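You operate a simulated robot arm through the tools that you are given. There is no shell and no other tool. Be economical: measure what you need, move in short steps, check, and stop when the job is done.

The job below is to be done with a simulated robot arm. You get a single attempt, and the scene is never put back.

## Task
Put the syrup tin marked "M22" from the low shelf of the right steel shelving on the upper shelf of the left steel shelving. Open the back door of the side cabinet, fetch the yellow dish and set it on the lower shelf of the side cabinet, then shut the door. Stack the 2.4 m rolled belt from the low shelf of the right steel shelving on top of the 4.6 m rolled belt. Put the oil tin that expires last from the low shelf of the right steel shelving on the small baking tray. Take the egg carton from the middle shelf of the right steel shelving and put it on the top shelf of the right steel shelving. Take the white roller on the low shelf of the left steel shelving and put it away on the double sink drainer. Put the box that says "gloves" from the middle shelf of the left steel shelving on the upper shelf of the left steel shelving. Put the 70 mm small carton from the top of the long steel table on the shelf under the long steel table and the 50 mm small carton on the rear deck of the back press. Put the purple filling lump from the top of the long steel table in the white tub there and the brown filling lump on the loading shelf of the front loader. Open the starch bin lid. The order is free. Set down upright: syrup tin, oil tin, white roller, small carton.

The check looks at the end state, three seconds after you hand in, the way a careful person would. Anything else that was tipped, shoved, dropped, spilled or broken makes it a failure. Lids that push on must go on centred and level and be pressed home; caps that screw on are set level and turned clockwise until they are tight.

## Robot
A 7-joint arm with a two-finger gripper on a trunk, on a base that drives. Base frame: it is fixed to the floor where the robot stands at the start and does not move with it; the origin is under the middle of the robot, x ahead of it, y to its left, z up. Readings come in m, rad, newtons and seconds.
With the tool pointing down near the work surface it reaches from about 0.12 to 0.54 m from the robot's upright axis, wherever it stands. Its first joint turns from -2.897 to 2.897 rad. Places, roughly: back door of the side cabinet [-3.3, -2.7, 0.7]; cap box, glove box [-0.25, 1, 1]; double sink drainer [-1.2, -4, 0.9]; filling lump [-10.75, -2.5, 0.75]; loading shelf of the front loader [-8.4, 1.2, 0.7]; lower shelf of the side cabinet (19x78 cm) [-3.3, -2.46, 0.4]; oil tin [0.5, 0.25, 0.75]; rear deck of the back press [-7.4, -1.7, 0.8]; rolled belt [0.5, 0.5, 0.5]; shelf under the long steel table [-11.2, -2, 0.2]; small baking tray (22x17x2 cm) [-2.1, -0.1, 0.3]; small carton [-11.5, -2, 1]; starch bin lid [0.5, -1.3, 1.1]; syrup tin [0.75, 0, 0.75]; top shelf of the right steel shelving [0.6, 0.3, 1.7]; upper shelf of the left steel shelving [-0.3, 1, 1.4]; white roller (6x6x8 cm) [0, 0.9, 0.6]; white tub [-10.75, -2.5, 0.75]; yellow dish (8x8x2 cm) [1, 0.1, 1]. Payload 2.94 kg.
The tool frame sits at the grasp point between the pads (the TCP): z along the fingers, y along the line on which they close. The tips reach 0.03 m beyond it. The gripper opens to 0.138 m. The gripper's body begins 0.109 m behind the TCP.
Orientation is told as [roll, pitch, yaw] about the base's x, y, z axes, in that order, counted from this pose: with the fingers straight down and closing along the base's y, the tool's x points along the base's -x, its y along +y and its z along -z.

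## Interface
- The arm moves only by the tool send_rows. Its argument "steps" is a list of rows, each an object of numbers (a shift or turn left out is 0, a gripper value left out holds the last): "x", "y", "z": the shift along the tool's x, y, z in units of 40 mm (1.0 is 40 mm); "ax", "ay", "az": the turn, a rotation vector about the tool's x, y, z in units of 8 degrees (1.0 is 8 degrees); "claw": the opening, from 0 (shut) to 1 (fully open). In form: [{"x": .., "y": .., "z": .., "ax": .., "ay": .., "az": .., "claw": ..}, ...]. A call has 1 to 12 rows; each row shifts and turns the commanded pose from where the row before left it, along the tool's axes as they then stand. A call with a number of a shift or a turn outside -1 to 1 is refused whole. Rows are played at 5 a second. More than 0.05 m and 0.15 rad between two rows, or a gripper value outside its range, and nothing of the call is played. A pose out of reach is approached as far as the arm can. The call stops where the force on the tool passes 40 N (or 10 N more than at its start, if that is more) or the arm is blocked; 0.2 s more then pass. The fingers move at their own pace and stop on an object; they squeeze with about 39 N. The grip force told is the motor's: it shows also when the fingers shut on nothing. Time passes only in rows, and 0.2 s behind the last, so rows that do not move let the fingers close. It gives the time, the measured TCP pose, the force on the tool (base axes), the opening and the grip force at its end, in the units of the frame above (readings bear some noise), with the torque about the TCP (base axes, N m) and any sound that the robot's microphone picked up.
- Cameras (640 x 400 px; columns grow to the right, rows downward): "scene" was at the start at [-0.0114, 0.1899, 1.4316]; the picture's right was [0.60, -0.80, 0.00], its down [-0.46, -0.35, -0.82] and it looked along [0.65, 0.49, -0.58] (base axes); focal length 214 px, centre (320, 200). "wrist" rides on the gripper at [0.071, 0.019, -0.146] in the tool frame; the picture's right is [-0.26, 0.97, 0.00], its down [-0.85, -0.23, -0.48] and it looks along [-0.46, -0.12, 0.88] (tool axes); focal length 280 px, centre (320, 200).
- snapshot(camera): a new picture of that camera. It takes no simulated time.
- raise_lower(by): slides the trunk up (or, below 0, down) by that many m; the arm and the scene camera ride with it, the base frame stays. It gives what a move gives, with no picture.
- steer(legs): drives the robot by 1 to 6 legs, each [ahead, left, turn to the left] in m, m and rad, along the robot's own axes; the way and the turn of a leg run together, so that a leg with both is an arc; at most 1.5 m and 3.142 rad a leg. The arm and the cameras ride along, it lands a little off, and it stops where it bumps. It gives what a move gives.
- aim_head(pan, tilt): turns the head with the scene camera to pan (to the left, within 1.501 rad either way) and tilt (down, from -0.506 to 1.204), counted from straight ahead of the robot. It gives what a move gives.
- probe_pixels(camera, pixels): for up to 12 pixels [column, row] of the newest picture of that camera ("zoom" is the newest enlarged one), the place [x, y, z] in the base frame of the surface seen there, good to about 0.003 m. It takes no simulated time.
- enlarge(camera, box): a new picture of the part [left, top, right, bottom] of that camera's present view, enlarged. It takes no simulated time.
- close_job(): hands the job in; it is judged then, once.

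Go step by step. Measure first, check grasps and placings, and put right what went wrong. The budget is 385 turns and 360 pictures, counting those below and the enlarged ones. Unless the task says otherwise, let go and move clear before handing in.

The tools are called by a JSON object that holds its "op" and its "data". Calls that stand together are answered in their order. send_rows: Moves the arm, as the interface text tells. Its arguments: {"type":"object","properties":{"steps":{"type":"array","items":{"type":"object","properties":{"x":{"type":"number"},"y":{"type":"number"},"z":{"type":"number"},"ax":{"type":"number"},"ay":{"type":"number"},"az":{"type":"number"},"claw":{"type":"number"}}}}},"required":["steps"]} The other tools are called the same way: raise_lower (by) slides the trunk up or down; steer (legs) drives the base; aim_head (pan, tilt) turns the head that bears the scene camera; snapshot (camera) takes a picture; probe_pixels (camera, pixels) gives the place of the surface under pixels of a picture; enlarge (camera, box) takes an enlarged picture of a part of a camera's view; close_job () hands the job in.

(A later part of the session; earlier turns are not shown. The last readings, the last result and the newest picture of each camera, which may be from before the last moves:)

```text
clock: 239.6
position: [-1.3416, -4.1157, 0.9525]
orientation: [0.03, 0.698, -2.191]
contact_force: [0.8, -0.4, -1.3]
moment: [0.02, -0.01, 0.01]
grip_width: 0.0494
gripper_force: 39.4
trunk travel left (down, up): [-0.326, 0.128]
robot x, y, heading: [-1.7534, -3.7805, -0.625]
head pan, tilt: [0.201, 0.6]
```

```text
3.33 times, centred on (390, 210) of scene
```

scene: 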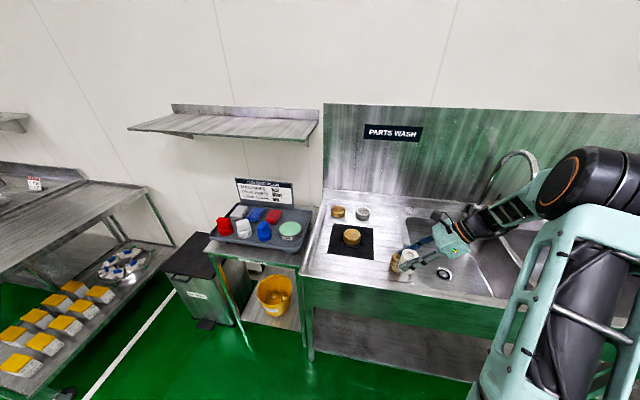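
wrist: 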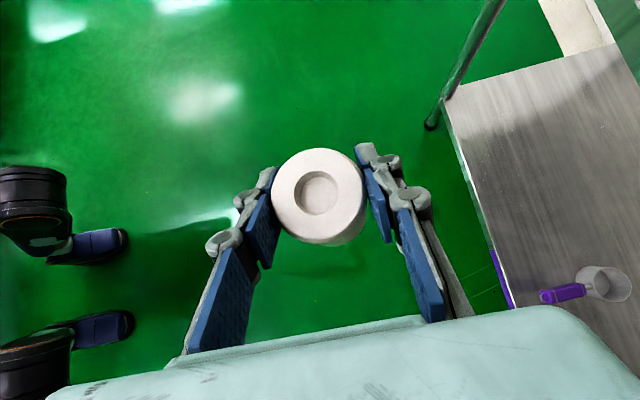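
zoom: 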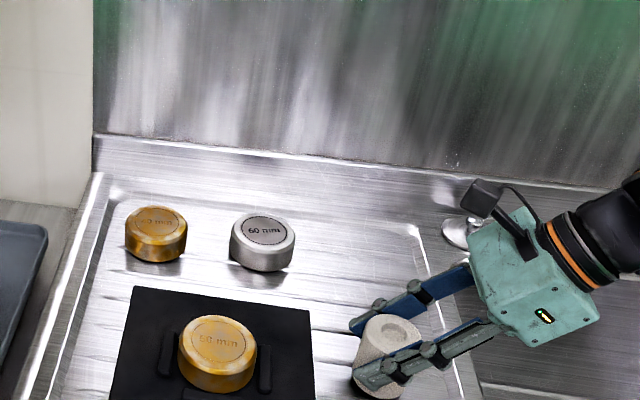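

{"op": "send_rows", "data": {"steps": [{"x": -0.04, "z": 0.048}, {"x": -0.03, "z": 0.036}, {"x": -0.03, "z": 0.036}]}}

```text
clock: 240.4
position: [-1.3416, -4.1167, 0.9496]
orientation: [0.033, 0.699, -2.191]
contact_force: [-1.1, -1.9, 11.2]
moment: [0.12, 0.3, 0.0]
grip_width: 0.0494
gripper_force: 38.6
trunk travel left (down, up): [-0.326, 0.128]
robot x, y, heading: [-1.7497, -3.7778, -0.626]
head pan, tilt: [0.201, 0.6]
```

Contact. Release and rise.

{"op": "send_rows", "data": {"steps": [{"x": 0.02, "z": -0.024}, {"claw": 0.5}, {"claw": 0.6}, {"claw": 0.6}]}}

{"op": "raise_lower", "data": {"by": 0.12}}

{"op": "enlarge", "data": {"camera": "scene", "box": [310, 170, 470, 290]}}

```text
clock: 241.4
position: [-1.3416, -4.117, 0.948]
orientation: [0.03, 0.698, -2.193]
contact_force: [1.1, -0.1, -0.5]
moment: [0.01, -0.03, -0.04]
grip_width: 0.0827
gripper_force: 0.1
trunk travel left (down, up): [-0.326, 0.128]
robot x, y, heading: [-1.7529, -3.778, -0.625]
head pan, tilt: [0.201, 0.6]
```

```text
clock: 242.9
position: [-1.3421, -4.1154, 1.0682]
orientation: [0.028, 0.699, -2.193]
contact_force: [0.5, 0.3, 0.2]
moment: [-0.03, 0.0, 0.01]
grip_width: 0.0827
gripper_force: 0.1
trunk travel left (down, up): [-0.446, 0.008]
robot x, y, heading: [-1.7469, -3.7772, -0.628]
head pan, tilt: [0.201, 0.6]
```

```text
3.33 times, centred on (390, 230) of scene
```

zoom: 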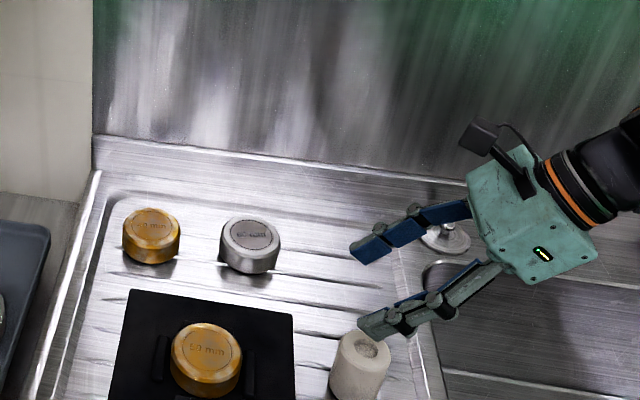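

Roller stands on the drainer. Back off and look toward the side cabinet behind.

{"op": "steer", "data": {"legs": [[-0.4, 0, 0], [0, 0, -1.57]]}}

{"op": "aim_head", "data": {"pan": -1.2, "tilt": 0.4}}

{"op": "snapshot", "data": {"camera": "scene"}}

```text
clock: 249.3
position: [-2.4282, -3.9399, 1.0678]
orientation: [0.03, 0.699, 2.492]
contact_force: [-0.9, 0.8, -0.2]
moment: [0.01, 0.02, 0.01]
grip_width: 0.0826
gripper_force: 0.0
trunk travel left (down, up): [-0.446, 0.008]
robot x, y, heading: [-2.0778, -3.5449, -2.226]
head pan, tilt: [0.201, 0.6]
```

```text
clock: 250.8
position: [-2.4282, -3.9403, 1.0675]
orientation: [0.028, 0.696, 2.49]
contact_force: [0.0, -0.5, -0.6]
moment: [-0.01, 0.01, 0.01]
grip_width: 0.0828
gripper_force: 0.1
trunk travel left (down, up): [-0.446, 0.008]
robot x, y, heading: [-2.0769, -3.5455, -2.226]
head pan, tilt: [-1.201, 0.4]
```

```text
256 pictures are left
```

scene: 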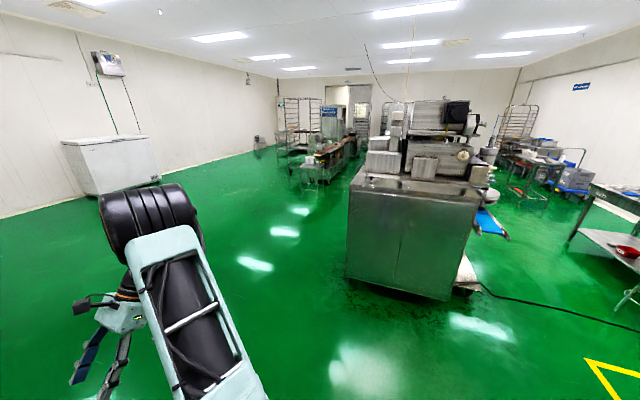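

{"op": "enlarge", "data": {"camera": "scene", "box": [320, 90, 520, 310]}}

{"op": "probe_pixels", "data": {"camera": "zoom", "pixels": [[130, 160], [420, 190], [395, 385], [95, 350], [300, 200], [480, 330]]}}

```text
1.82 times, centred on (420, 200) of scene
```

zoom: 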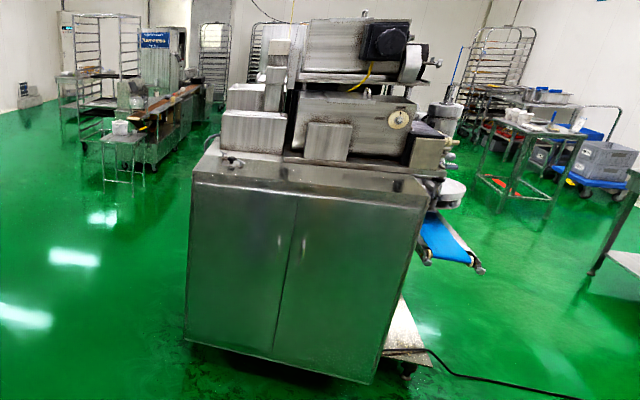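

```text
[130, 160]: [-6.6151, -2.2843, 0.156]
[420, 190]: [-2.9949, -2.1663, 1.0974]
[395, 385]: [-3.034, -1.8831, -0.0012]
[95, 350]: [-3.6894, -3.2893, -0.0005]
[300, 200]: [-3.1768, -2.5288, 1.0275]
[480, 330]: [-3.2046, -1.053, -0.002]
```

The cabinet has two doors; the left one (farther, [-3.3,-2.7]) should be the back door. Turn to face it and look closely.

{"op": "steer", "data": {"legs": [[0, 0, -1.426]]}}

{"op": "aim_head", "data": {"pan": 0.15, "tilt": 0.4}}

{"op": "snapshot", "data": {"camera": "scene"}}

```text
clock: 254.7
position: [-2.5234, -3.2541, 1.0687]
orientation: [0.028, 0.698, 1.069]
contact_force: [0.4, 0.8, -0.5]
moment: [-0.02, -0.04, 0.02]
grip_width: 0.0831
gripper_force: 0.0
trunk travel left (down, up): [-0.446, 0.008]
robot x, y, heading: [-2.0776, -3.5403, 2.635]
head pan, tilt: [-1.201, 0.4]
```

```text
clock: 256.2
position: [-2.5227, -3.2536, 1.0684]
orientation: [0.029, 0.699, 1.069]
contact_force: [0.4, -0.9, 0.4]
moment: [0.03, -0.02, 0.01]
grip_width: 0.0828
gripper_force: 0.1
trunk travel left (down, up): [-0.446, 0.008]
robot x, y, heading: [-2.0779, -3.5412, 2.63]
head pan, tilt: [0.15, 0.4]
```

```text
254 pictures are left
```

scene: 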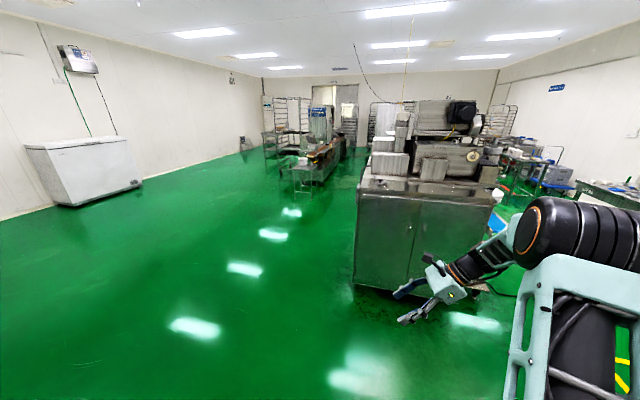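

{"op": "enlarge", "data": {"camera": "scene", "box": [340, 160, 500, 300]}}

{"op": "probe_pixels", "data": {"camera": "zoom", "pixels": [[70, 110], [280, 130], [450, 150], [100, 60], [280, 190], [230, 190], [60, 330], [270, 375]]}}

```text
2.86 times, centred on (420, 230) of scene
```

zoom: 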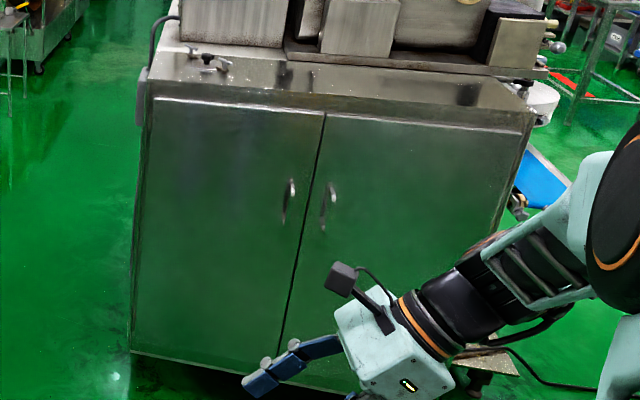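

```text
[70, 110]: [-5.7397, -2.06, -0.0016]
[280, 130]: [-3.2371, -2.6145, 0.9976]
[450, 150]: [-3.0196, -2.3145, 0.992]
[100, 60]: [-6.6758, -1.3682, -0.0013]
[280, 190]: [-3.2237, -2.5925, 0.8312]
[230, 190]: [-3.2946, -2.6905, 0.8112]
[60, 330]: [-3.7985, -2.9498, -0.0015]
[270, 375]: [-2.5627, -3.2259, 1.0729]
```

{"op": "enlarge", "data": {"camera": "scene", "box": [370, 190, 450, 250]}}

{"op": "probe_pixels", "data": {"camera": "zoom", "pixels": [[325, 310], [320, 340], [325, 280], [300, 310], [400, 310], [300, 250]]}}

```text
6.67 times, centred on (410, 220) of scene
```

zoom: 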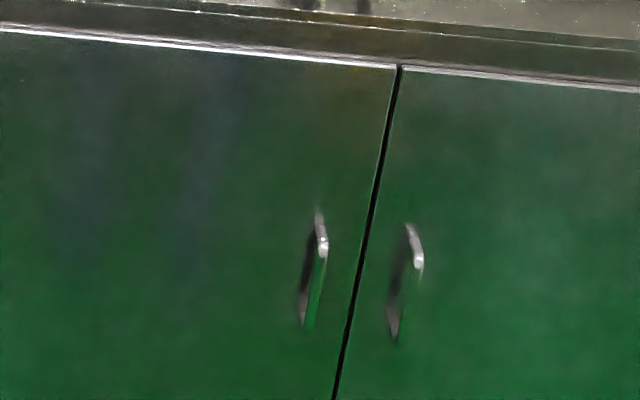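

```text
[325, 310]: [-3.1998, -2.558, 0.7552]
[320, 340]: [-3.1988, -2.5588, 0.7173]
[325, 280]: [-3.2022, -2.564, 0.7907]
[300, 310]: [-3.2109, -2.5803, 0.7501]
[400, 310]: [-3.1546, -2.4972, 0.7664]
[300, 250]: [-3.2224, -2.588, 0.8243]
```

{"op": "probe_pixels", "data": {"camera": "zoom", "pixels": [[322, 245], [320, 262], [316, 285], [311, 310], [307, 322], [303, 300], [366, 220], [418, 262], [412, 285], [350, 300]]}}

```text
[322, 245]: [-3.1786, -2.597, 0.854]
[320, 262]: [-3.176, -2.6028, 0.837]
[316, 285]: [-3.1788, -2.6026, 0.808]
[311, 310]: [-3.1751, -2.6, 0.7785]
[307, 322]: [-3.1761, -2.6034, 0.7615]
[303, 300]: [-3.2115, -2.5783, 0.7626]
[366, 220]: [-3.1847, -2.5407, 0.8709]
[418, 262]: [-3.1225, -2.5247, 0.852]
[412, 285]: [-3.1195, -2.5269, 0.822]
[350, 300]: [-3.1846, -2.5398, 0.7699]
```

Left handle bar: u=−1.077, v=−3.961, z 0.76–0.855; hinge on the left. I'll bring the tool back to the normal forward-pointing orientation.

{"op": "send_rows", "data": {"steps": [{"ay": -1}, {"ay": -1}, {"ay": -1}, {"ay": -1}, {"ay": -1}]}}

{"op": "send_rows", "data": {"steps": [{"az": -0.9375}, {"az": -0.9375}, {"az": -0.9375}, {"az": -0.9375}, {"az": -0.9375}, {"az": -0.9375}, {"az": -0.9375}, {"az": -0.9375}, {"az": -0.9375}, {"az": -0.9375}, {"az": -0.9375}, {"az": -0.9375}]}}

{"op": "send_rows", "data": {"steps": [{"x": -0.9, "y": -0.4}, {"x": -0.9, "y": -0.4}, {"x": -0.5, "ay": -1}, {"ay": -1}, {"ay": -1}, {"ay": -1}, {"ay": -1}, {"ay": -1}, {"ay": -1}, {"ay": -1}, {"ay": -1}, {"ay": -1}]}}

{"op": "snapshot", "data": {"camera": "scene"}}

```text
clock: 257.4
position: [-2.5228, -3.2537, 1.0674]
orientation: [0.022, -0.003, 1.05]
contact_force: [0.0, 0.0, -0.2]
moment: [-0.01, -0.01, 0.01]
grip_width: 0.0826
gripper_force: 0.2
trunk travel left (down, up): [-0.446, 0.008]
robot x, y, heading: [-2.0764, -3.5428, 2.637]
head pan, tilt: [0.15, 0.4]
```

```text
clock: 260.0
position: [-2.5234, -3.2538, 1.0674]
orientation: [-0.001, -0.024, 2.622]
contact_force: [-1.0, -0.1, -0.9]
moment: [0.01, -0.03, 0.02]
grip_width: 0.0828
gripper_force: 0.1
trunk travel left (down, up): [-0.446, 0.008]
robot x, y, heading: [-2.0763, -3.5425, 2.634]
head pan, tilt: [0.15, 0.4]
```

```text
clock: 262.6
position: [-2.5866, -3.1804, 1.0689]
orientation: [-0.004, -1.419, 2.626]
contact_force: [0.1, -0.2, 0.2]
moment: [-0.04, -0.01, -0.01]
grip_width: 0.0826
gripper_force: 0.0
trunk travel left (down, up): [-0.446, 0.008]
robot x, y, heading: [-2.0821, -3.5392, 2.633]
head pan, tilt: [0.15, 0.4]
```

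```text
251 pictures are left
```

scene: 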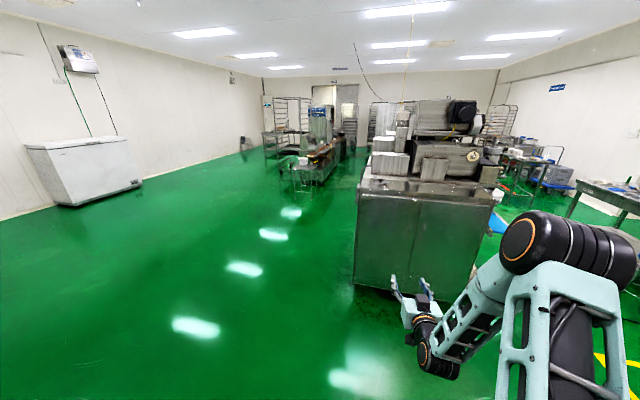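

{"op": "steer", "data": {"legs": [[0, 0, -0.11], [0.55, -0.06, 0]]}}

{"op": "raise_lower", "data": {"by": -0.26}}

{"op": "snapshot", "data": {"camera": "scene"}}

{"op": "snapshot", "data": {"camera": "wrist"}}

```text
clock: 266.3
position: [-2.9547, -2.7614, 1.0695]
orientation: [-0.006, -1.418, 2.517]
contact_force: [0.6, -0.8, 0.8]
moment: [-0.01, 0.0, 0.03]
grip_width: 0.0829
gripper_force: 0.1
trunk travel left (down, up): [-0.446, 0.008]
robot x, y, heading: [-2.4891, -3.1753, 2.526]
head pan, tilt: [0.15, 0.4]
```

```text
clock: 269.0
position: [-2.9549, -2.7621, 0.8106]
orientation: [-0.003, -1.419, 2.516]
contact_force: [0.5, -1.1, -0.5]
moment: [-0.01, 0.02, 0.03]
grip_width: 0.0828
gripper_force: 0.1
trunk travel left (down, up): [-0.186, 0.268]
robot x, y, heading: [-2.4866, -3.1807, 2.525]
head pan, tilt: [0.15, 0.4]
```

```text
250 pictures are left
```

scene: 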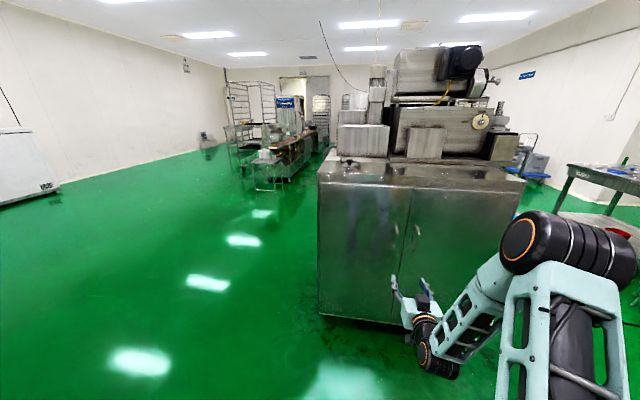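

```text
249 pictures are left
```

wrist: 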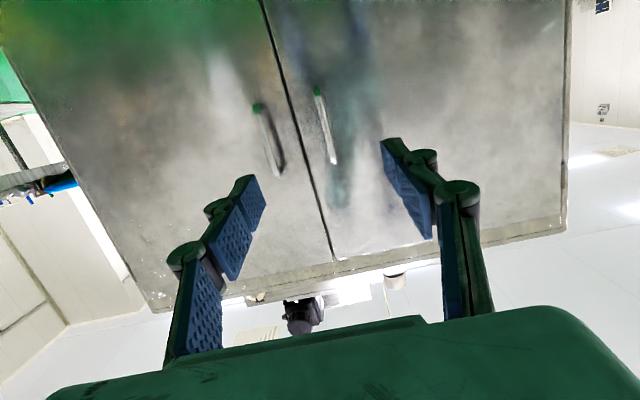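

TCP is aligned with the left handle (v −3.962 vs −3.961). Narrow the fingers and approach.

{"op": "probe_pixels", "data": {"camera": "scene", "pixels": [[322, 200], [325, 300], [400, 230], [322, 190]]}}

{"op": "send_rows", "data": {"steps": [{"claw": 0.4}, {"claw": 0.4}]}}

{"op": "steer", "data": {"legs": [[0.2, 0, 0]]}}

{"op": "enlarge", "data": {"camera": "scene", "box": [310, 160, 490, 330]}}

{"op": "snapshot", "data": {"camera": "wrist"}}

```text
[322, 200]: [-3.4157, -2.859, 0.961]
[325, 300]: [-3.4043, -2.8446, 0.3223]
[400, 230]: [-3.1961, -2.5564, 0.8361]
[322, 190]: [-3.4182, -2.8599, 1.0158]
```

```text
clock: 269.6
position: [-2.9536, -2.7626, 0.8105]
orientation: [-0.004, -1.421, 2.517]
contact_force: [-0.2, 0.6, 0.6]
moment: [0.01, 0.01, 0.02]
grip_width: 0.0554
gripper_force: 0.0
trunk travel left (down, up): [-0.186, 0.268]
robot x, y, heading: [-2.4889, -3.1767, 2.527]
head pan, tilt: [0.15, 0.4]
```

```text
clock: 271.2
position: [-3.1188, -2.6478, 0.81]
orientation: [-0.006, -1.42, 2.518]
contact_force: [0.3, -0.3, -0.7]
moment: [-0.03, 0.03, 0.0]
grip_width: 0.055
gripper_force: 0.1
trunk travel left (down, up): [-0.186, 0.268]
robot x, y, heading: [-2.6522, -3.0585, 2.528]
head pan, tilt: [0.15, 0.4]
```

```text
2.35 times, centred on (400, 245) of scene
```

zoom: 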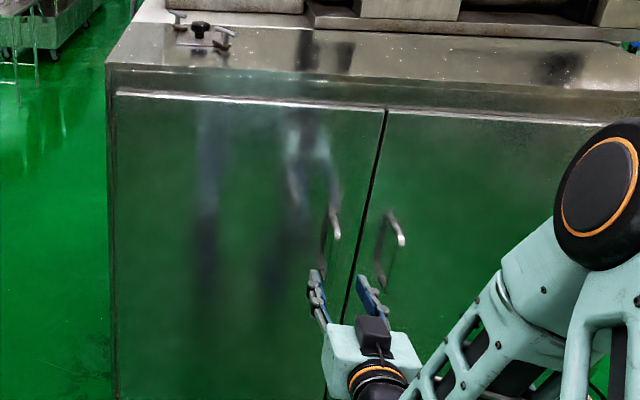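

```text
247 pictures are left
```

wrist: 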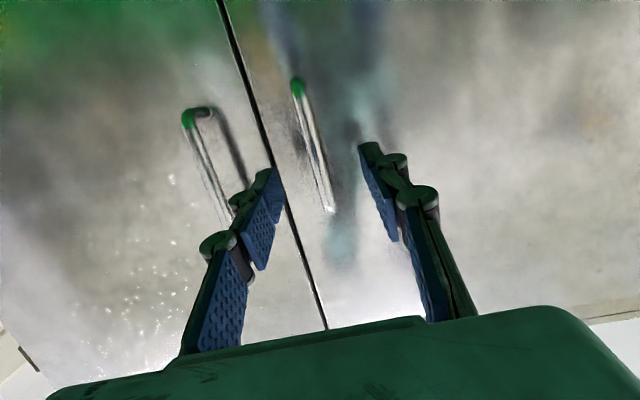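

Handle lies between the fingers (≈315,150). Advance 72 mm and grip.

{"op": "send_rows", "data": {"steps": [{"x": -0.136, "z": 0.89}, {"x": -0.136, "z": 0.89}, {"claw": 0}, {"claw": 0}, {"claw": 0}]}}

{"op": "snapshot", "data": {"camera": "wrist"}}

```text
clock: 272.4
position: [-3.1752, -2.602, 0.8083]
orientation: [-0.005, -1.419, 2.513]
contact_force: [8.3, 12.0, -0.9]
moment: [0.04, -0.02, -0.11]
grip_width: 0.0103
gripper_force: 38.2
trunk travel left (down, up): [-0.186, 0.268]
robot x, y, heading: [-2.6488, -3.06, 2.524]
head pan, tilt: [0.15, 0.4]
```

```text
246 pictures are left
```

wrist: 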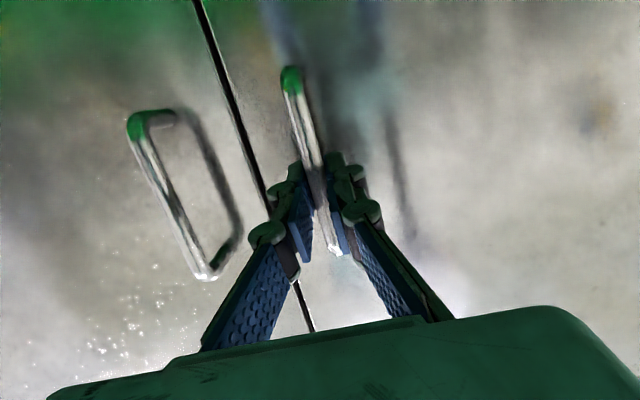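

Handle gripped. The base will swing around the hinge (u −1.117, v −4.30) with small arc legs, starting with 0.1 rad.

{"op": "steer", "data": {"legs": [[-0.0273, 0.0736, -0.1]]}}

{"op": "enlarge", "data": {"camera": "scene", "box": [310, 130, 510, 310]}}

```text
clock: 273.7
position: [-3.1494, -2.6284, 0.8102]
orientation: [0.0, -1.417, 2.408]
contact_force: [14.1, 12.8, -1.2]
moment: [-0.02, -0.08, -0.05]
grip_width: 0.0105
gripper_force: 37.5
trunk travel left (down, up): [-0.186, 0.268]
robot x, y, heading: [-2.6693, -3.1348, 2.426]
head pan, tilt: [0.15, 0.4]
```

```text
2.22 times, centred on (410, 220) of scene
```

zoom: 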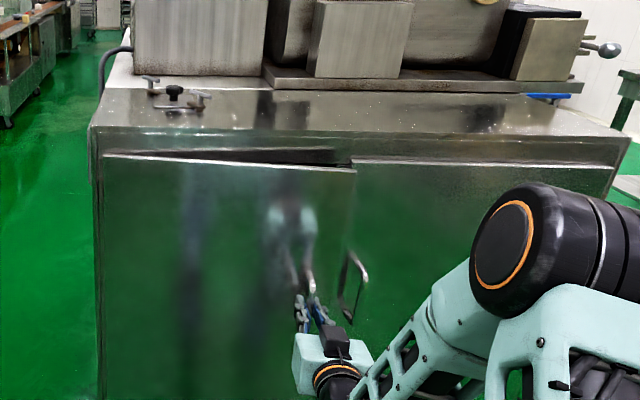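

The door swings. Continue in three legs of 0.2 rad.

{"op": "steer", "data": {"legs": [[-0.0546, 0.1472, -0.2], [-0.0546, 0.1472, -0.2], [-0.0546, 0.1472, -0.2]]}}

{"op": "snapshot", "data": {"camera": "scene"}}

```text
clock: 278.7
position: [-3.0633, -2.8146, 0.8102]
orientation: [-0.007, -1.417, 1.813]
contact_force: [26.9, 3.9, 4.5]
moment: [-0.01, -0.05, -0.16]
grip_width: 0.0103
gripper_force: 37.7
trunk travel left (down, up): [-0.186, 0.268]
robot x, y, heading: [-2.953, -3.5023, 1.839]
head pan, tilt: [0.15, 0.4]
```

```text
244 pictures are left
```

scene: 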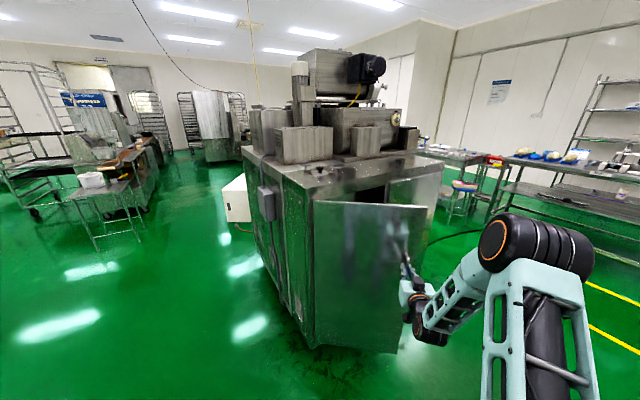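

{"op": "steer", "data": {"legs": [[-0.05, 0.138, -0.2], [-0.0546, 0.1472, -0.2]]}}

{"op": "steer", "data": {"legs": [[-0.0546, 0.1472, -0.2], [-0.0546, 0.1472, -0.2]]}}

{"op": "snapshot", "data": {"camera": "scene"}}

```text
clock: 282.1
position: [-3.0676, -2.947, 0.81]
orientation: [-0.022, -1.417, 1.436]
contact_force: [7.7, -1.6, 2.9]
moment: [-0.18, 0.11, -0.1]
grip_width: 0.0102
gripper_force: 37.7
trunk travel left (down, up): [-0.186, 0.268]
robot x, y, heading: [-3.2288, -3.6242, 1.447]
head pan, tilt: [0.15, 0.4]
```

```text
clock: 285.6
position: [-3.1243, -3.0786, 0.8093]
orientation: [-0.025, -1.417, 1.032]
contact_force: [24.9, -16.0, 6.2]
moment: [0.07, 0.01, -0.2]
grip_width: 0.0105
gripper_force: 37.3
trunk travel left (down, up): [-0.186, 0.268]
robot x, y, heading: [-3.5441, -3.6339, 1.053]
head pan, tilt: [0.15, 0.4]
```

```text
243 pictures are left
```

scene: 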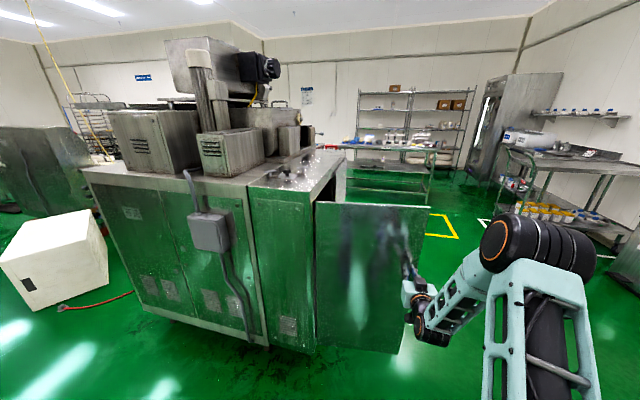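

Door ~85° open. A touch more, then release and back off.

{"op": "steer", "data": {"legs": [[-0.03, 0.095, -0.14]]}}

{"op": "send_rows", "data": {"steps": [{"claw": 0.35}, {"claw": 0.35}, {"claw": 0.35}]}}

{"op": "steer", "data": {"legs": [[-0.3, 0, 0]]}}

{"op": "snapshot", "data": {"camera": "scene"}}

```text
clock: 287.1
position: [-3.1489, -3.1109, 0.8089]
orientation: [-0.045, -1.417, 0.914]
contact_force: [-10.9, 10.6, 2.7]
moment: [0.15, 0.28, 0.11]
grip_width: 0.0106
gripper_force: 37.9
trunk travel left (down, up): [-0.186, 0.268]
robot x, y, heading: [-3.6369, -3.6037, 0.913]
head pan, tilt: [0.15, 0.4]
```

```text
clock: 287.9
position: [-3.15, -3.1112, 0.8098]
orientation: [-0.035, -1.418, 0.905]
contact_force: [0.5, -0.5, 0.5]
moment: [0.06, 0.02, 0.02]
grip_width: 0.0481
gripper_force: 0.2
trunk travel left (down, up): [-0.186, 0.268]
robot x, y, heading: [-3.6412, -3.6069, 0.91]
head pan, tilt: [0.15, 0.4]
```

```text
clock: 289.9
position: [-3.3328, -3.3475, 0.8087]
orientation: [-0.034, -1.418, 0.906]
contact_force: [0.7, 0.0, -0.3]
moment: [-0.01, 0.04, 0.0]
grip_width: 0.0484
gripper_force: 0.0
trunk travel left (down, up): [-0.186, 0.268]
robot x, y, heading: [-3.82, -3.8408, 0.916]
head pan, tilt: [0.15, 0.4]
```

```text
242 pictures are left
```

scene: 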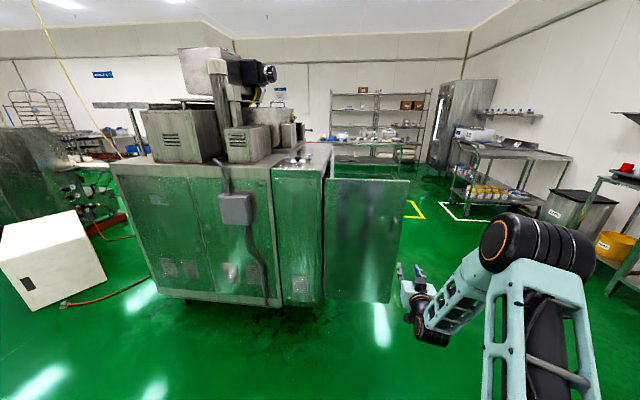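

Door stands open. Drive to the corridor and glance into the cabinet on the way.

{"op": "steer", "data": {"legs": [[0, 0, 0.037], [0, -1.12, 0], [1.1, 0, 0]]}}

{"op": "aim_head", "data": {"pan": 1.45, "tilt": 0.5}}

{"op": "snapshot", "data": {"camera": "scene"}}

```text
clock: 305.3
position: [-1.8232, -3.0888, 0.8102]
orientation: [-0.037, -1.418, 0.933]
contact_force: [-0.6, 0.2, -1.6]
moment: [-0.01, 0.01, 0.04]
grip_width: 0.0484
gripper_force: 0.0
trunk travel left (down, up): [-0.186, 0.268]
robot x, y, heading: [-2.2973, -3.5964, 0.935]
head pan, tilt: [0.15, 0.4]
```

```text
clock: 306.8
position: [-1.8252, -3.0892, 0.8087]
orientation: [-0.035, -1.417, 0.933]
contact_force: [-0.3, -0.7, 0.4]
moment: [0.0, 0.02, -0.03]
grip_width: 0.0484
gripper_force: 0.0
trunk travel left (down, up): [-0.186, 0.268]
robot x, y, heading: [-2.3004, -3.5961, 0.939]
head pan, tilt: [1.45, 0.499]
```

```text
241 pictures are left
```

scene: 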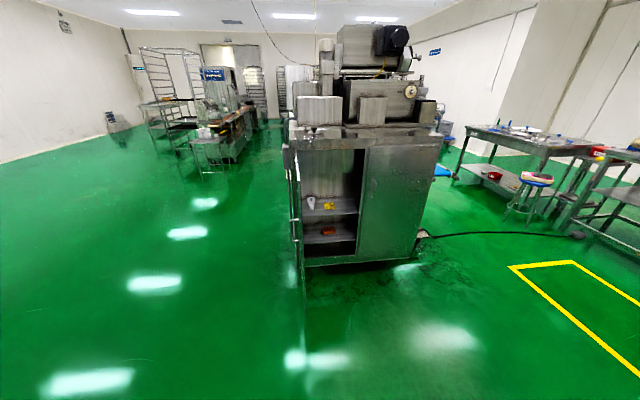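

{"op": "enlarge", "data": {"camera": "scene", "box": [280, 130, 380, 275]}}

{"op": "probe_pixels", "data": {"camera": "zoom", "pixels": [[220, 190], [280, 195], [300, 215], [265, 280], [300, 300], [250, 285], [330, 285], [185, 195], [215, 310]]}}

```text
2.76 times, centred on (330, 202) of scene
```

zoom: 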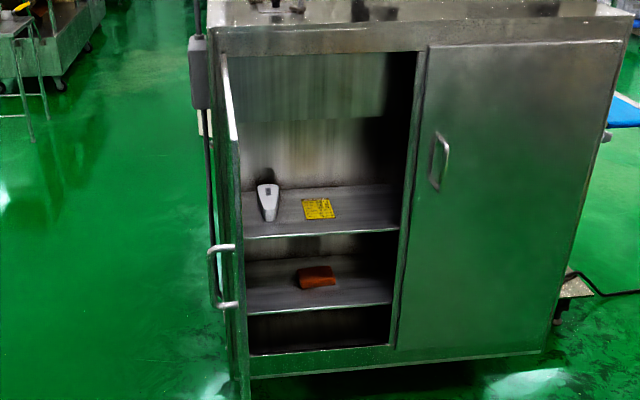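

```text
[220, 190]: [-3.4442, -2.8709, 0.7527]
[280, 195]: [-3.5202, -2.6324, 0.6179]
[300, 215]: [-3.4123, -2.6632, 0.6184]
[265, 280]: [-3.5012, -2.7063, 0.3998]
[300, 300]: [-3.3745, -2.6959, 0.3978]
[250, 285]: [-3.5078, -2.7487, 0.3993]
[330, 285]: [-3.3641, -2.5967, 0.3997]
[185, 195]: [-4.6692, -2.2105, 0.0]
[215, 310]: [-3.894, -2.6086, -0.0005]
```

Lower shelf is at z≈0.398 with room left of the red block. Now drive to the shelving aisle.

{"op": "steer", "data": {"legs": [[0, -0.03, 0.015], [1.5, 0, 0], [1.5, 0, 0], [0.5, 0, 0]]}}

{"op": "aim_head", "data": {"pan": 0, "tilt": 0.3}}

{"op": "snapshot", "data": {"camera": "scene"}}

```text
clock: 324.2
position: [0.1906, -0.254, 0.8091]
orientation: [-0.035, -1.416, 0.946]
contact_force: [0.5, -0.2, 0.5]
moment: [0.0, 0.0, -0.01]
grip_width: 0.0482
gripper_force: 0.1
trunk travel left (down, up): [-0.186, 0.268]
robot x, y, heading: [-0.2773, -0.7699, 0.954]
head pan, tilt: [1.45, 0.499]
```

```text
clock: 325.8
position: [0.1914, -0.255, 0.8102]
orientation: [-0.034, -1.418, 0.945]
contact_force: [0.3, -0.8, 0.0]
moment: [0.01, -0.02, -0.02]
grip_width: 0.0483
gripper_force: 0.1
trunk travel left (down, up): [-0.186, 0.268]
robot x, y, heading: [-0.2786, -0.7655, 0.95]
head pan, tilt: [0.0, 0.3]
```

```text
239 pictures are left
```

scene: 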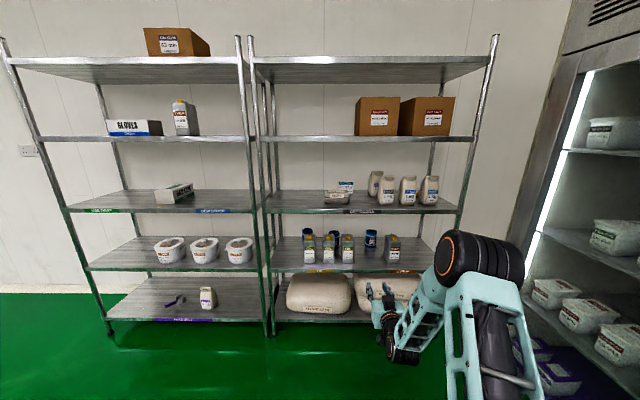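

Good passage. Now measure the egg carton and look for the yellow dish.

{"op": "enlarge", "data": {"camera": "scene", "box": [300, 160, 460, 220]}}

{"op": "enlarge", "data": {"camera": "scene", "box": [310, 170, 390, 220]}}

```text
4.00 times, centred on (380, 190) of scene
```

zoom: 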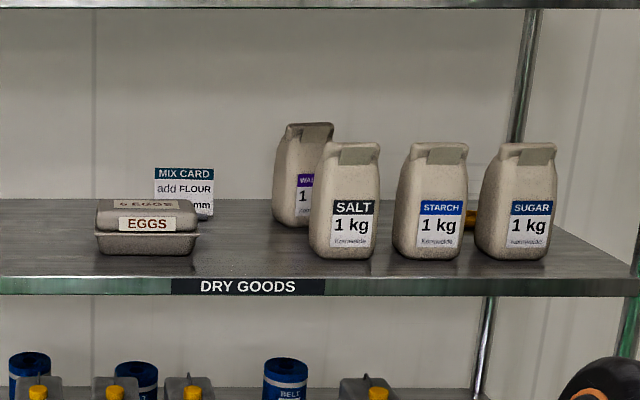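

```text
8.00 times, centred on (350, 195) of scene
```

zoom: 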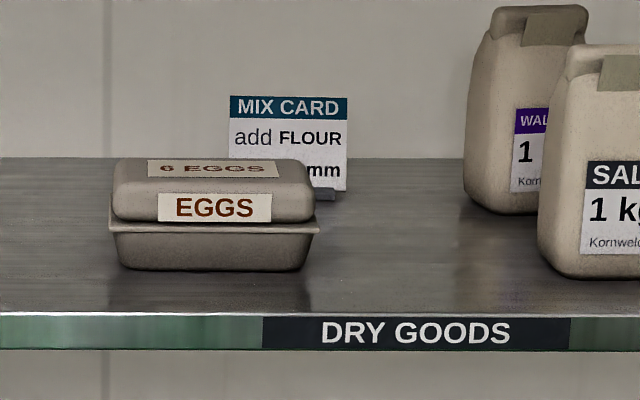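

A yellow object peeks between the STARCH and SUGAR bags. Probe the egg carton.

{"op": "probe_pixels", "data": {"camera": "zoom", "pixels": [[122, 262], [302, 262], [112, 228], [314, 228], [118, 190], [308, 190], [125, 162], [290, 162], [210, 175], [326, 196], [232, 175]]}}

{"op": "enlarge", "data": {"camera": "scene", "box": [380, 165, 450, 215]}}

```text
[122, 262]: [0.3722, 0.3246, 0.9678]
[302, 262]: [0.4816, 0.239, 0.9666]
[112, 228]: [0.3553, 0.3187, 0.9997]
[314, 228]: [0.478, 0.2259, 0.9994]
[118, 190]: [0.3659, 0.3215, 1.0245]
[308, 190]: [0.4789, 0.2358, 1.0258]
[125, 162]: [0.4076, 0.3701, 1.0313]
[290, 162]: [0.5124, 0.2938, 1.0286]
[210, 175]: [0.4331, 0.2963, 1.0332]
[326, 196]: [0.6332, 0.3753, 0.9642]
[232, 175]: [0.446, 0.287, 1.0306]
```

```text
8.00 times, centred on (415, 190) of scene
```

zoom: 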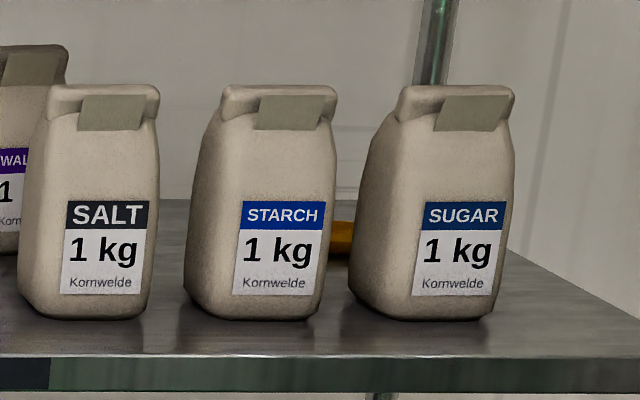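

I'll do the oil tin first (tool already horizontal). Correct yaw by +0.04, shift left, lower, and approach.

{"op": "send_rows", "data": {"steps": [{"ax": -0.283, "az": -0.04, "claw": 0.85}]}}

{"op": "steer", "data": {"legs": [[0, 0.29, 0]]}}

{"op": "raise_lower", "data": {"by": -0.158}}

{"op": "aim_head", "data": {"pan": 0.05, "tilt": 0.6}}

{"op": "snapshot", "data": {"camera": "scene"}}

```text
clock: 326.2
position: [0.1903, -0.2542, 0.808]
orientation: [-0.032, -1.417, 0.982]
contact_force: [-0.2, -0.1, 0.0]
moment: [0.01, -0.02, 0.02]
grip_width: 0.104
gripper_force: 0.0
trunk travel left (down, up): [-0.186, 0.268]
robot x, y, heading: [-0.2774, -0.7692, 0.951]
head pan, tilt: [0.0, 0.3]
```

```text
clock: 329.3
position: [-0.0447, -0.0873, 0.8087]
orientation: [-0.03, -1.416, 0.98]
contact_force: [0.3, 0.2, 0.1]
moment: [0.04, 0.03, 0.02]
grip_width: 0.1172
gripper_force: 0.0
trunk travel left (down, up): [-0.186, 0.268]
robot x, y, heading: [-0.5149, -0.5999, 0.951]
head pan, tilt: [0.0, 0.3]
```

```text
clock: 331.1
position: [-0.0441, -0.0866, 0.6502]
orientation: [-0.032, -1.416, 0.977]
contact_force: [-0.4, -0.4, -0.2]
moment: [-0.05, 0.03, 0.0]
grip_width: 0.1172
gripper_force: 0.0
trunk travel left (down, up): [-0.028, 0.426]
robot x, y, heading: [-0.514, -0.5977, 0.95]
head pan, tilt: [0.0, 0.3]
```

```text
clock: 331.9
position: [-0.0435, -0.0871, 0.6519]
orientation: [-0.031, -1.416, 0.979]
contact_force: [-0.8, 0.5, -0.2]
moment: [0.02, -0.02, 0.0]
grip_width: 0.1172
gripper_force: 0.0
trunk travel left (down, up): [-0.028, 0.426]
robot x, y, heading: [-0.5128, -0.6001, 0.949]
head pan, tilt: [0.051, 0.6]
```

```text
235 pictures are left
```

scene: 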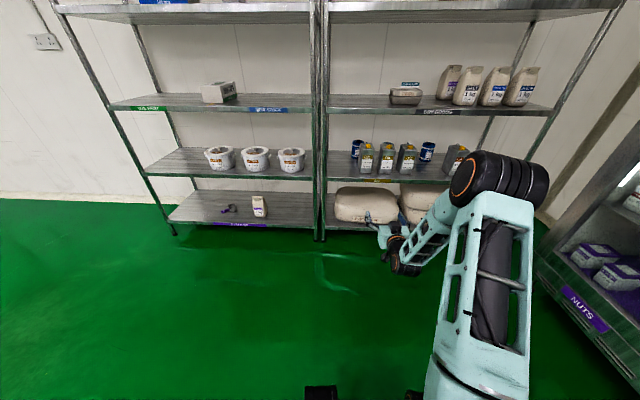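

{"op": "enlarge", "data": {"camera": "scene", "box": [340, 130, 440, 195]}}

{"op": "probe_pixels", "data": {"camera": "zoom", "pixels": [[125, 105], [195, 105], [125, 200], [195, 200], [160, 90], [110, 55], [250, 60], [255, 105], [325, 105]]}}

```text
6.15 times, centred on (390, 162) of scene
```

zoom: 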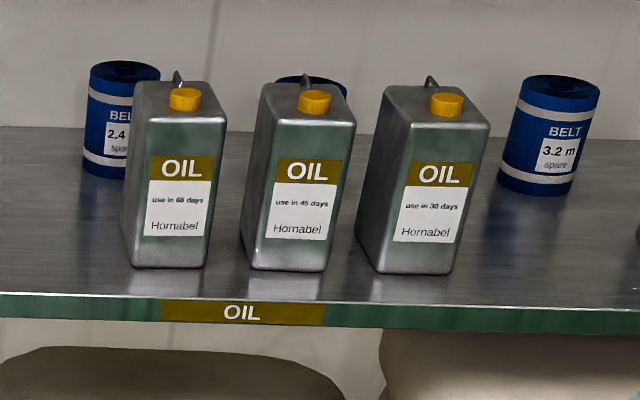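

```text
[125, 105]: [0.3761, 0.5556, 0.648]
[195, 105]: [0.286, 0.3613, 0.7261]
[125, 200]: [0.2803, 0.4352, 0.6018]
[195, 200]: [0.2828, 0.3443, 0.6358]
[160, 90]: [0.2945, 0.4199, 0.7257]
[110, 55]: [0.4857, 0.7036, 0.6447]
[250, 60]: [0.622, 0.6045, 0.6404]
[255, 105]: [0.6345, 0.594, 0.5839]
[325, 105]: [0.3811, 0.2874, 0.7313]
```

{"op": "probe_pixels", "data": {"camera": "zoom", "pixels": [[148, 180], [212, 180], [152, 125], [222, 125], [265, 180], [133, 230]]}}

```text
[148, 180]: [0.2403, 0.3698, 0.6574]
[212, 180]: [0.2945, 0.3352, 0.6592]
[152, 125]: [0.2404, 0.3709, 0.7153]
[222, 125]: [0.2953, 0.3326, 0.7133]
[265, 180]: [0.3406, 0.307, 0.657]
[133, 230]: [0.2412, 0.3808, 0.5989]
```

Aligned (TCP u 0.015, tin centre 0.014). Drive 0.45 forward, then arm-in and grip.

{"op": "steer", "data": {"legs": [[0.45, 0, 0]]}}

{"op": "snapshot", "data": {"camera": "wrist"}}

```text
clock: 334.7
position: [0.2196, 0.2885, 0.6501]
orientation: [-0.032, -1.418, 0.984]
contact_force: [-0.1, -0.3, 0.1]
moment: [0.03, 0.02, 0.02]
grip_width: 0.1173
gripper_force: 0.0
trunk travel left (down, up): [-0.028, 0.426]
robot x, y, heading: [-0.254, -0.2268, 0.948]
head pan, tilt: [0.051, 0.6]
```

```text
233 pictures are left
```

wrist: 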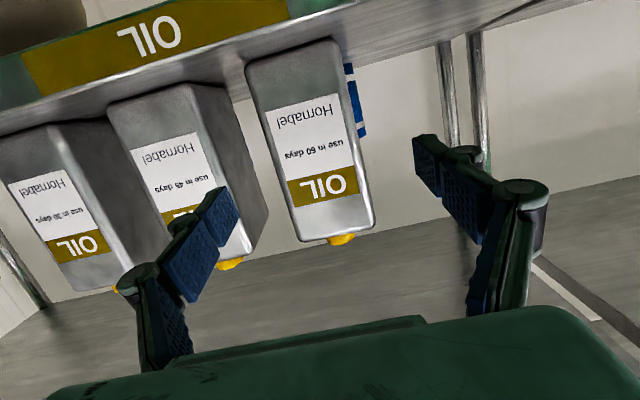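

{"op": "send_rows", "data": {"steps": [{"x": -0.12, "z": 0.78}, {"x": -0.12, "z": 0.78}, {"x": -0.12, "z": 0.78}, {"x": -0.12, "z": 0.78}, {"claw": 0}, {"claw": 0}, {"claw": 0}, {"claw": 0}]}}

{"op": "raise_lower", "data": {"by": 0.04}}

{"op": "enlarge", "data": {"camera": "scene", "box": [330, 100, 490, 240]}}

```text
clock: 336.5
position: [0.2942, 0.3902, 0.6507]
orientation: [-0.031, -1.417, 0.982]
contact_force: [3.4, -1.7, 0.2]
moment: [-0.32, 0.34, 0.17]
grip_width: 0.0778
gripper_force: 39.6
trunk travel left (down, up): [-0.028, 0.426]
robot x, y, heading: [-0.2456, -0.2286, 0.953]
head pan, tilt: [0.051, 0.6]
```

```text
clock: 337.3
position: [0.2945, 0.3916, 0.6892]
orientation: [-0.027, -1.415, 0.98]
contact_force: [0.8, 0.5, -9.7]
moment: [-0.04, 0.01, -0.01]
grip_width: 0.0777
gripper_force: 39.0
trunk travel left (down, up): [-0.068, 0.386]
robot x, y, heading: [-0.2465, -0.2263, 0.949]
head pan, tilt: [0.051, 0.6]
```

```text
2.86 times, centred on (410, 170) of scene
```

zoom: 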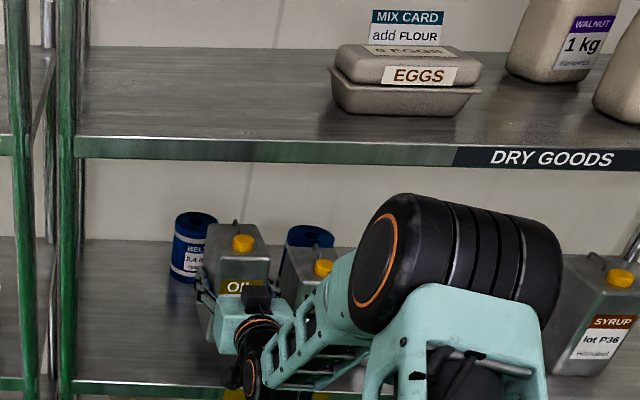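

Lifted (≈1 kg). Back out, turn left to face along the aisle, and drive toward the tray.

{"op": "steer", "data": {"legs": [[-0.28, 0, 0], [0, 0, 1.572], [0.7, 0, 0]]}}

{"op": "aim_head", "data": {"pan": 0.8, "tilt": 0.7}}

{"op": "snapshot", "data": {"camera": "scene"}}

```text
clock: 346.5
position: [-1.5751, 0.5396, 0.69]
orientation: [-0.03, -1.413, 2.518]
contact_force: [0.3, -0.4, -10.2]
moment: [-0.04, -0.07, 0.0]
grip_width: 0.0775
gripper_force: 39.1
trunk travel left (down, up): [-0.068, 0.386]
robot x, y, heading: [-0.9728, -0.0243, 2.486]
head pan, tilt: [0.051, 0.6]
```

```text
clock: 347.6
position: [-1.574, 0.5394, 0.6903]
orientation: [-0.03, -1.413, 2.519]
contact_force: [-0.1, -0.6, -10.6]
moment: [-0.08, -0.04, 0.0]
grip_width: 0.0777
gripper_force: 39.1
trunk travel left (down, up): [-0.068, 0.386]
robot x, y, heading: [-0.9711, -0.0272, 2.488]
head pan, tilt: [0.799, 0.7]
```

```text
231 pictures are left
```

scene: 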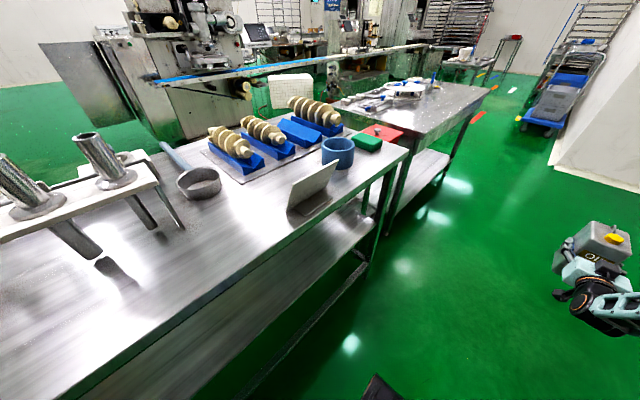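

{"op": "steer", "data": {"legs": [[0, 0, 0.036], [0.8, -0.05, 0]]}}

{"op": "aim_head", "data": {"pan": 1.4, "tilt": 0.8}}

{"op": "snapshot", "data": {"camera": "scene"}}

```text
clock: 352.3
position: [-2.2346, 1.0086, 0.6898]
orientation: [-0.03, -1.415, 2.572]
contact_force: [0.2, -0.4, -9.7]
moment: [-0.04, -0.05, -0.01]
grip_width: 0.0774
gripper_force: 39.2
trunk travel left (down, up): [-0.068, 0.386]
robot x, y, heading: [-1.6091, 0.4748, 2.536]
head pan, tilt: [0.799, 0.7]
```

```text
clock: 353.3
position: [-2.2347, 1.007, 0.6885]
orientation: [-0.028, -1.411, 2.57]
contact_force: [0.8, -0.2, -9.0]
moment: [-0.04, -0.06, 0.03]
grip_width: 0.0775
gripper_force: 38.9
trunk travel left (down, up): [-0.068, 0.386]
robot x, y, heading: [-1.6076, 0.4756, 2.545]
head pan, tilt: [1.4, 0.799]
```

```text
230 pictures are left
```

scene: 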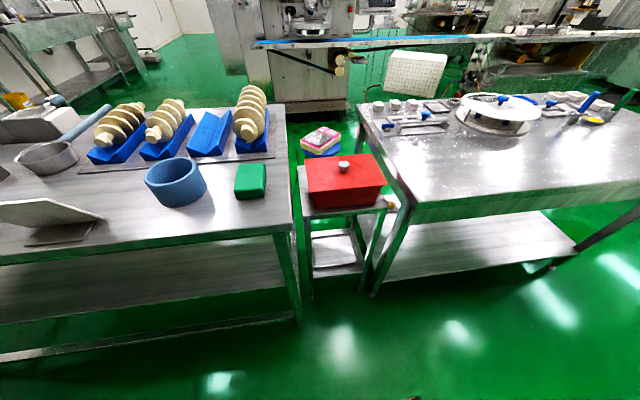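

{"op": "enlarge", "data": {"camera": "scene", "box": [280, 140, 420, 310]}}

{"op": "probe_pixels", "data": {"camera": "zoom", "pixels": [[240, 230], [330, 240], [180, 290], [300, 300], [150, 310], [330, 310], [120, 180], [400, 170], [260, 130], [240, 270]]}}

```text
2.35 times, centred on (350, 225) of scene
```

zoom: 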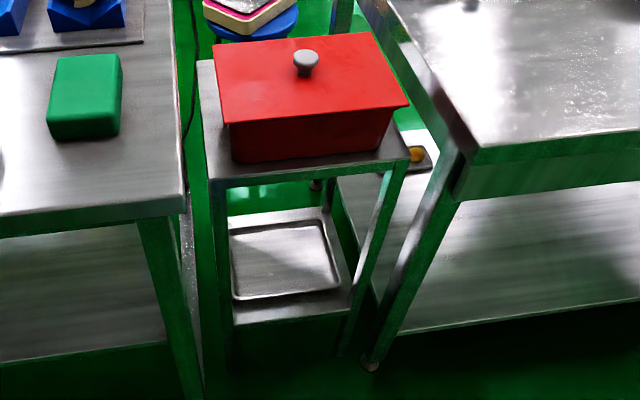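

```text
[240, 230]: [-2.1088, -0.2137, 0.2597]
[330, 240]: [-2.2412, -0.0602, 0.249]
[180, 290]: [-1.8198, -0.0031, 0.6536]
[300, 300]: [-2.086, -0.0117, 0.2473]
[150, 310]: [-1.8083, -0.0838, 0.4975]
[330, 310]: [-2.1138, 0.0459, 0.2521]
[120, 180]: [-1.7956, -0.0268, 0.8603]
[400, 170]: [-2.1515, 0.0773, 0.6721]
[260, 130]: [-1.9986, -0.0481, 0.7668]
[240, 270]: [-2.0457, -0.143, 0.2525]
```

The tray is on the lower shelf (z≈0.25) of the small stand; a level grip can't get that low, so I'll set the tin on the free table corner and re-grip it from a steeper angle. Raise, shift back and turn toward the table.

{"op": "raise_lower", "data": {"by": 0.38}}

{"op": "steer", "data": {"legs": [[-0.29, -0.25, 0], [0, 0, 1.55]]}}

{"op": "aim_head", "data": {"pan": 0.1, "tilt": 0.7}}

{"op": "snapshot", "data": {"camera": "scene"}}

```text
clock: 357.0
position: [-2.2354, 1.008, 1.068]
orientation: [-0.029, -1.412, 2.569]
contact_force: [0.2, 0.5, -9.4]
moment: [-0.04, -0.06, -0.01]
grip_width: 0.0773
gripper_force: 38.9
trunk travel left (down, up): [-0.448, 0.006]
robot x, y, heading: [-1.6078, 0.4769, 2.546]
head pan, tilt: [1.4, 0.799]
```

```text
clock: 363.6
position: [-1.7793, -0.0902, 1.0699]
orientation: [-0.029, -1.415, -2.171]
contact_force: [0.3, 0.2, -9.1]
moment: [0.05, -0.05, -0.05]
grip_width: 0.0774
gripper_force: 38.9
trunk travel left (down, up): [-0.448, 0.006]
robot x, y, heading: [-1.2321, 0.5193, -2.193]
head pan, tilt: [1.4, 0.799]
```

```text
clock: 365.0
position: [-1.7794, -0.0908, 1.0686]
orientation: [-0.028, -1.412, -2.172]
contact_force: [-0.3, -0.1, -9.9]
moment: [0.06, -0.05, -0.01]
grip_width: 0.0774
gripper_force: 39.2
trunk travel left (down, up): [-0.448, 0.006]
robot x, y, heading: [-1.2277, 0.5236, -2.194]
head pan, tilt: [0.099, 0.7]
```

```text
228 pictures are left
```

scene: 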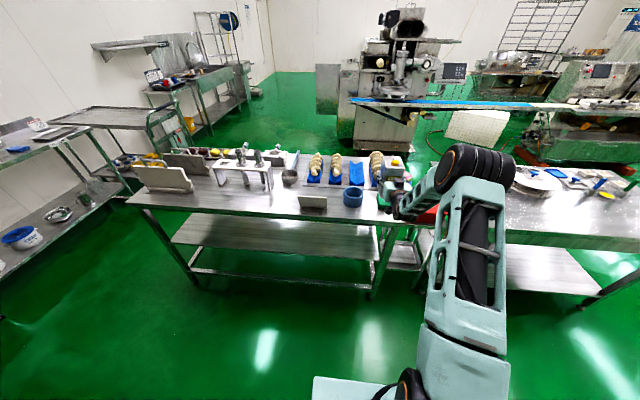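

{"op": "enlarge", "data": {"camera": "scene", "box": [300, 140, 460, 260]}}

{"op": "probe_pixels", "data": {"camera": "zoom", "pixels": [[250, 235], [210, 190], [320, 280], [240, 280], [330, 195], [160, 240]]}}

```text
3.33 times, centred on (380, 200) of scene
```

zoom: 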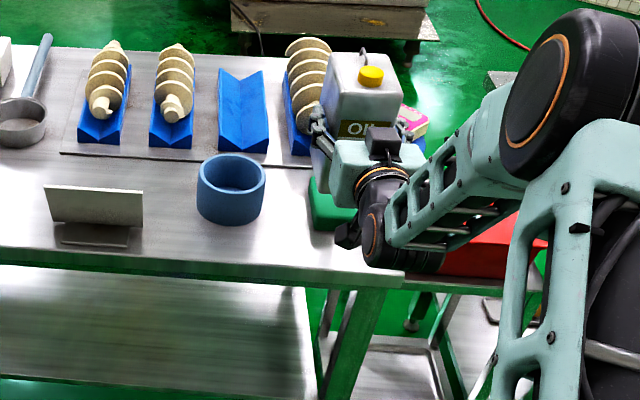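

```text
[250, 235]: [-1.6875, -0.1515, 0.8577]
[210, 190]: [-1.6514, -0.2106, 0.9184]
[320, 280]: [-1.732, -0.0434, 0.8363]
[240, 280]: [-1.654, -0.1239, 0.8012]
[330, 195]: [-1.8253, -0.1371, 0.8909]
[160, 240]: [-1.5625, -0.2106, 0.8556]
```

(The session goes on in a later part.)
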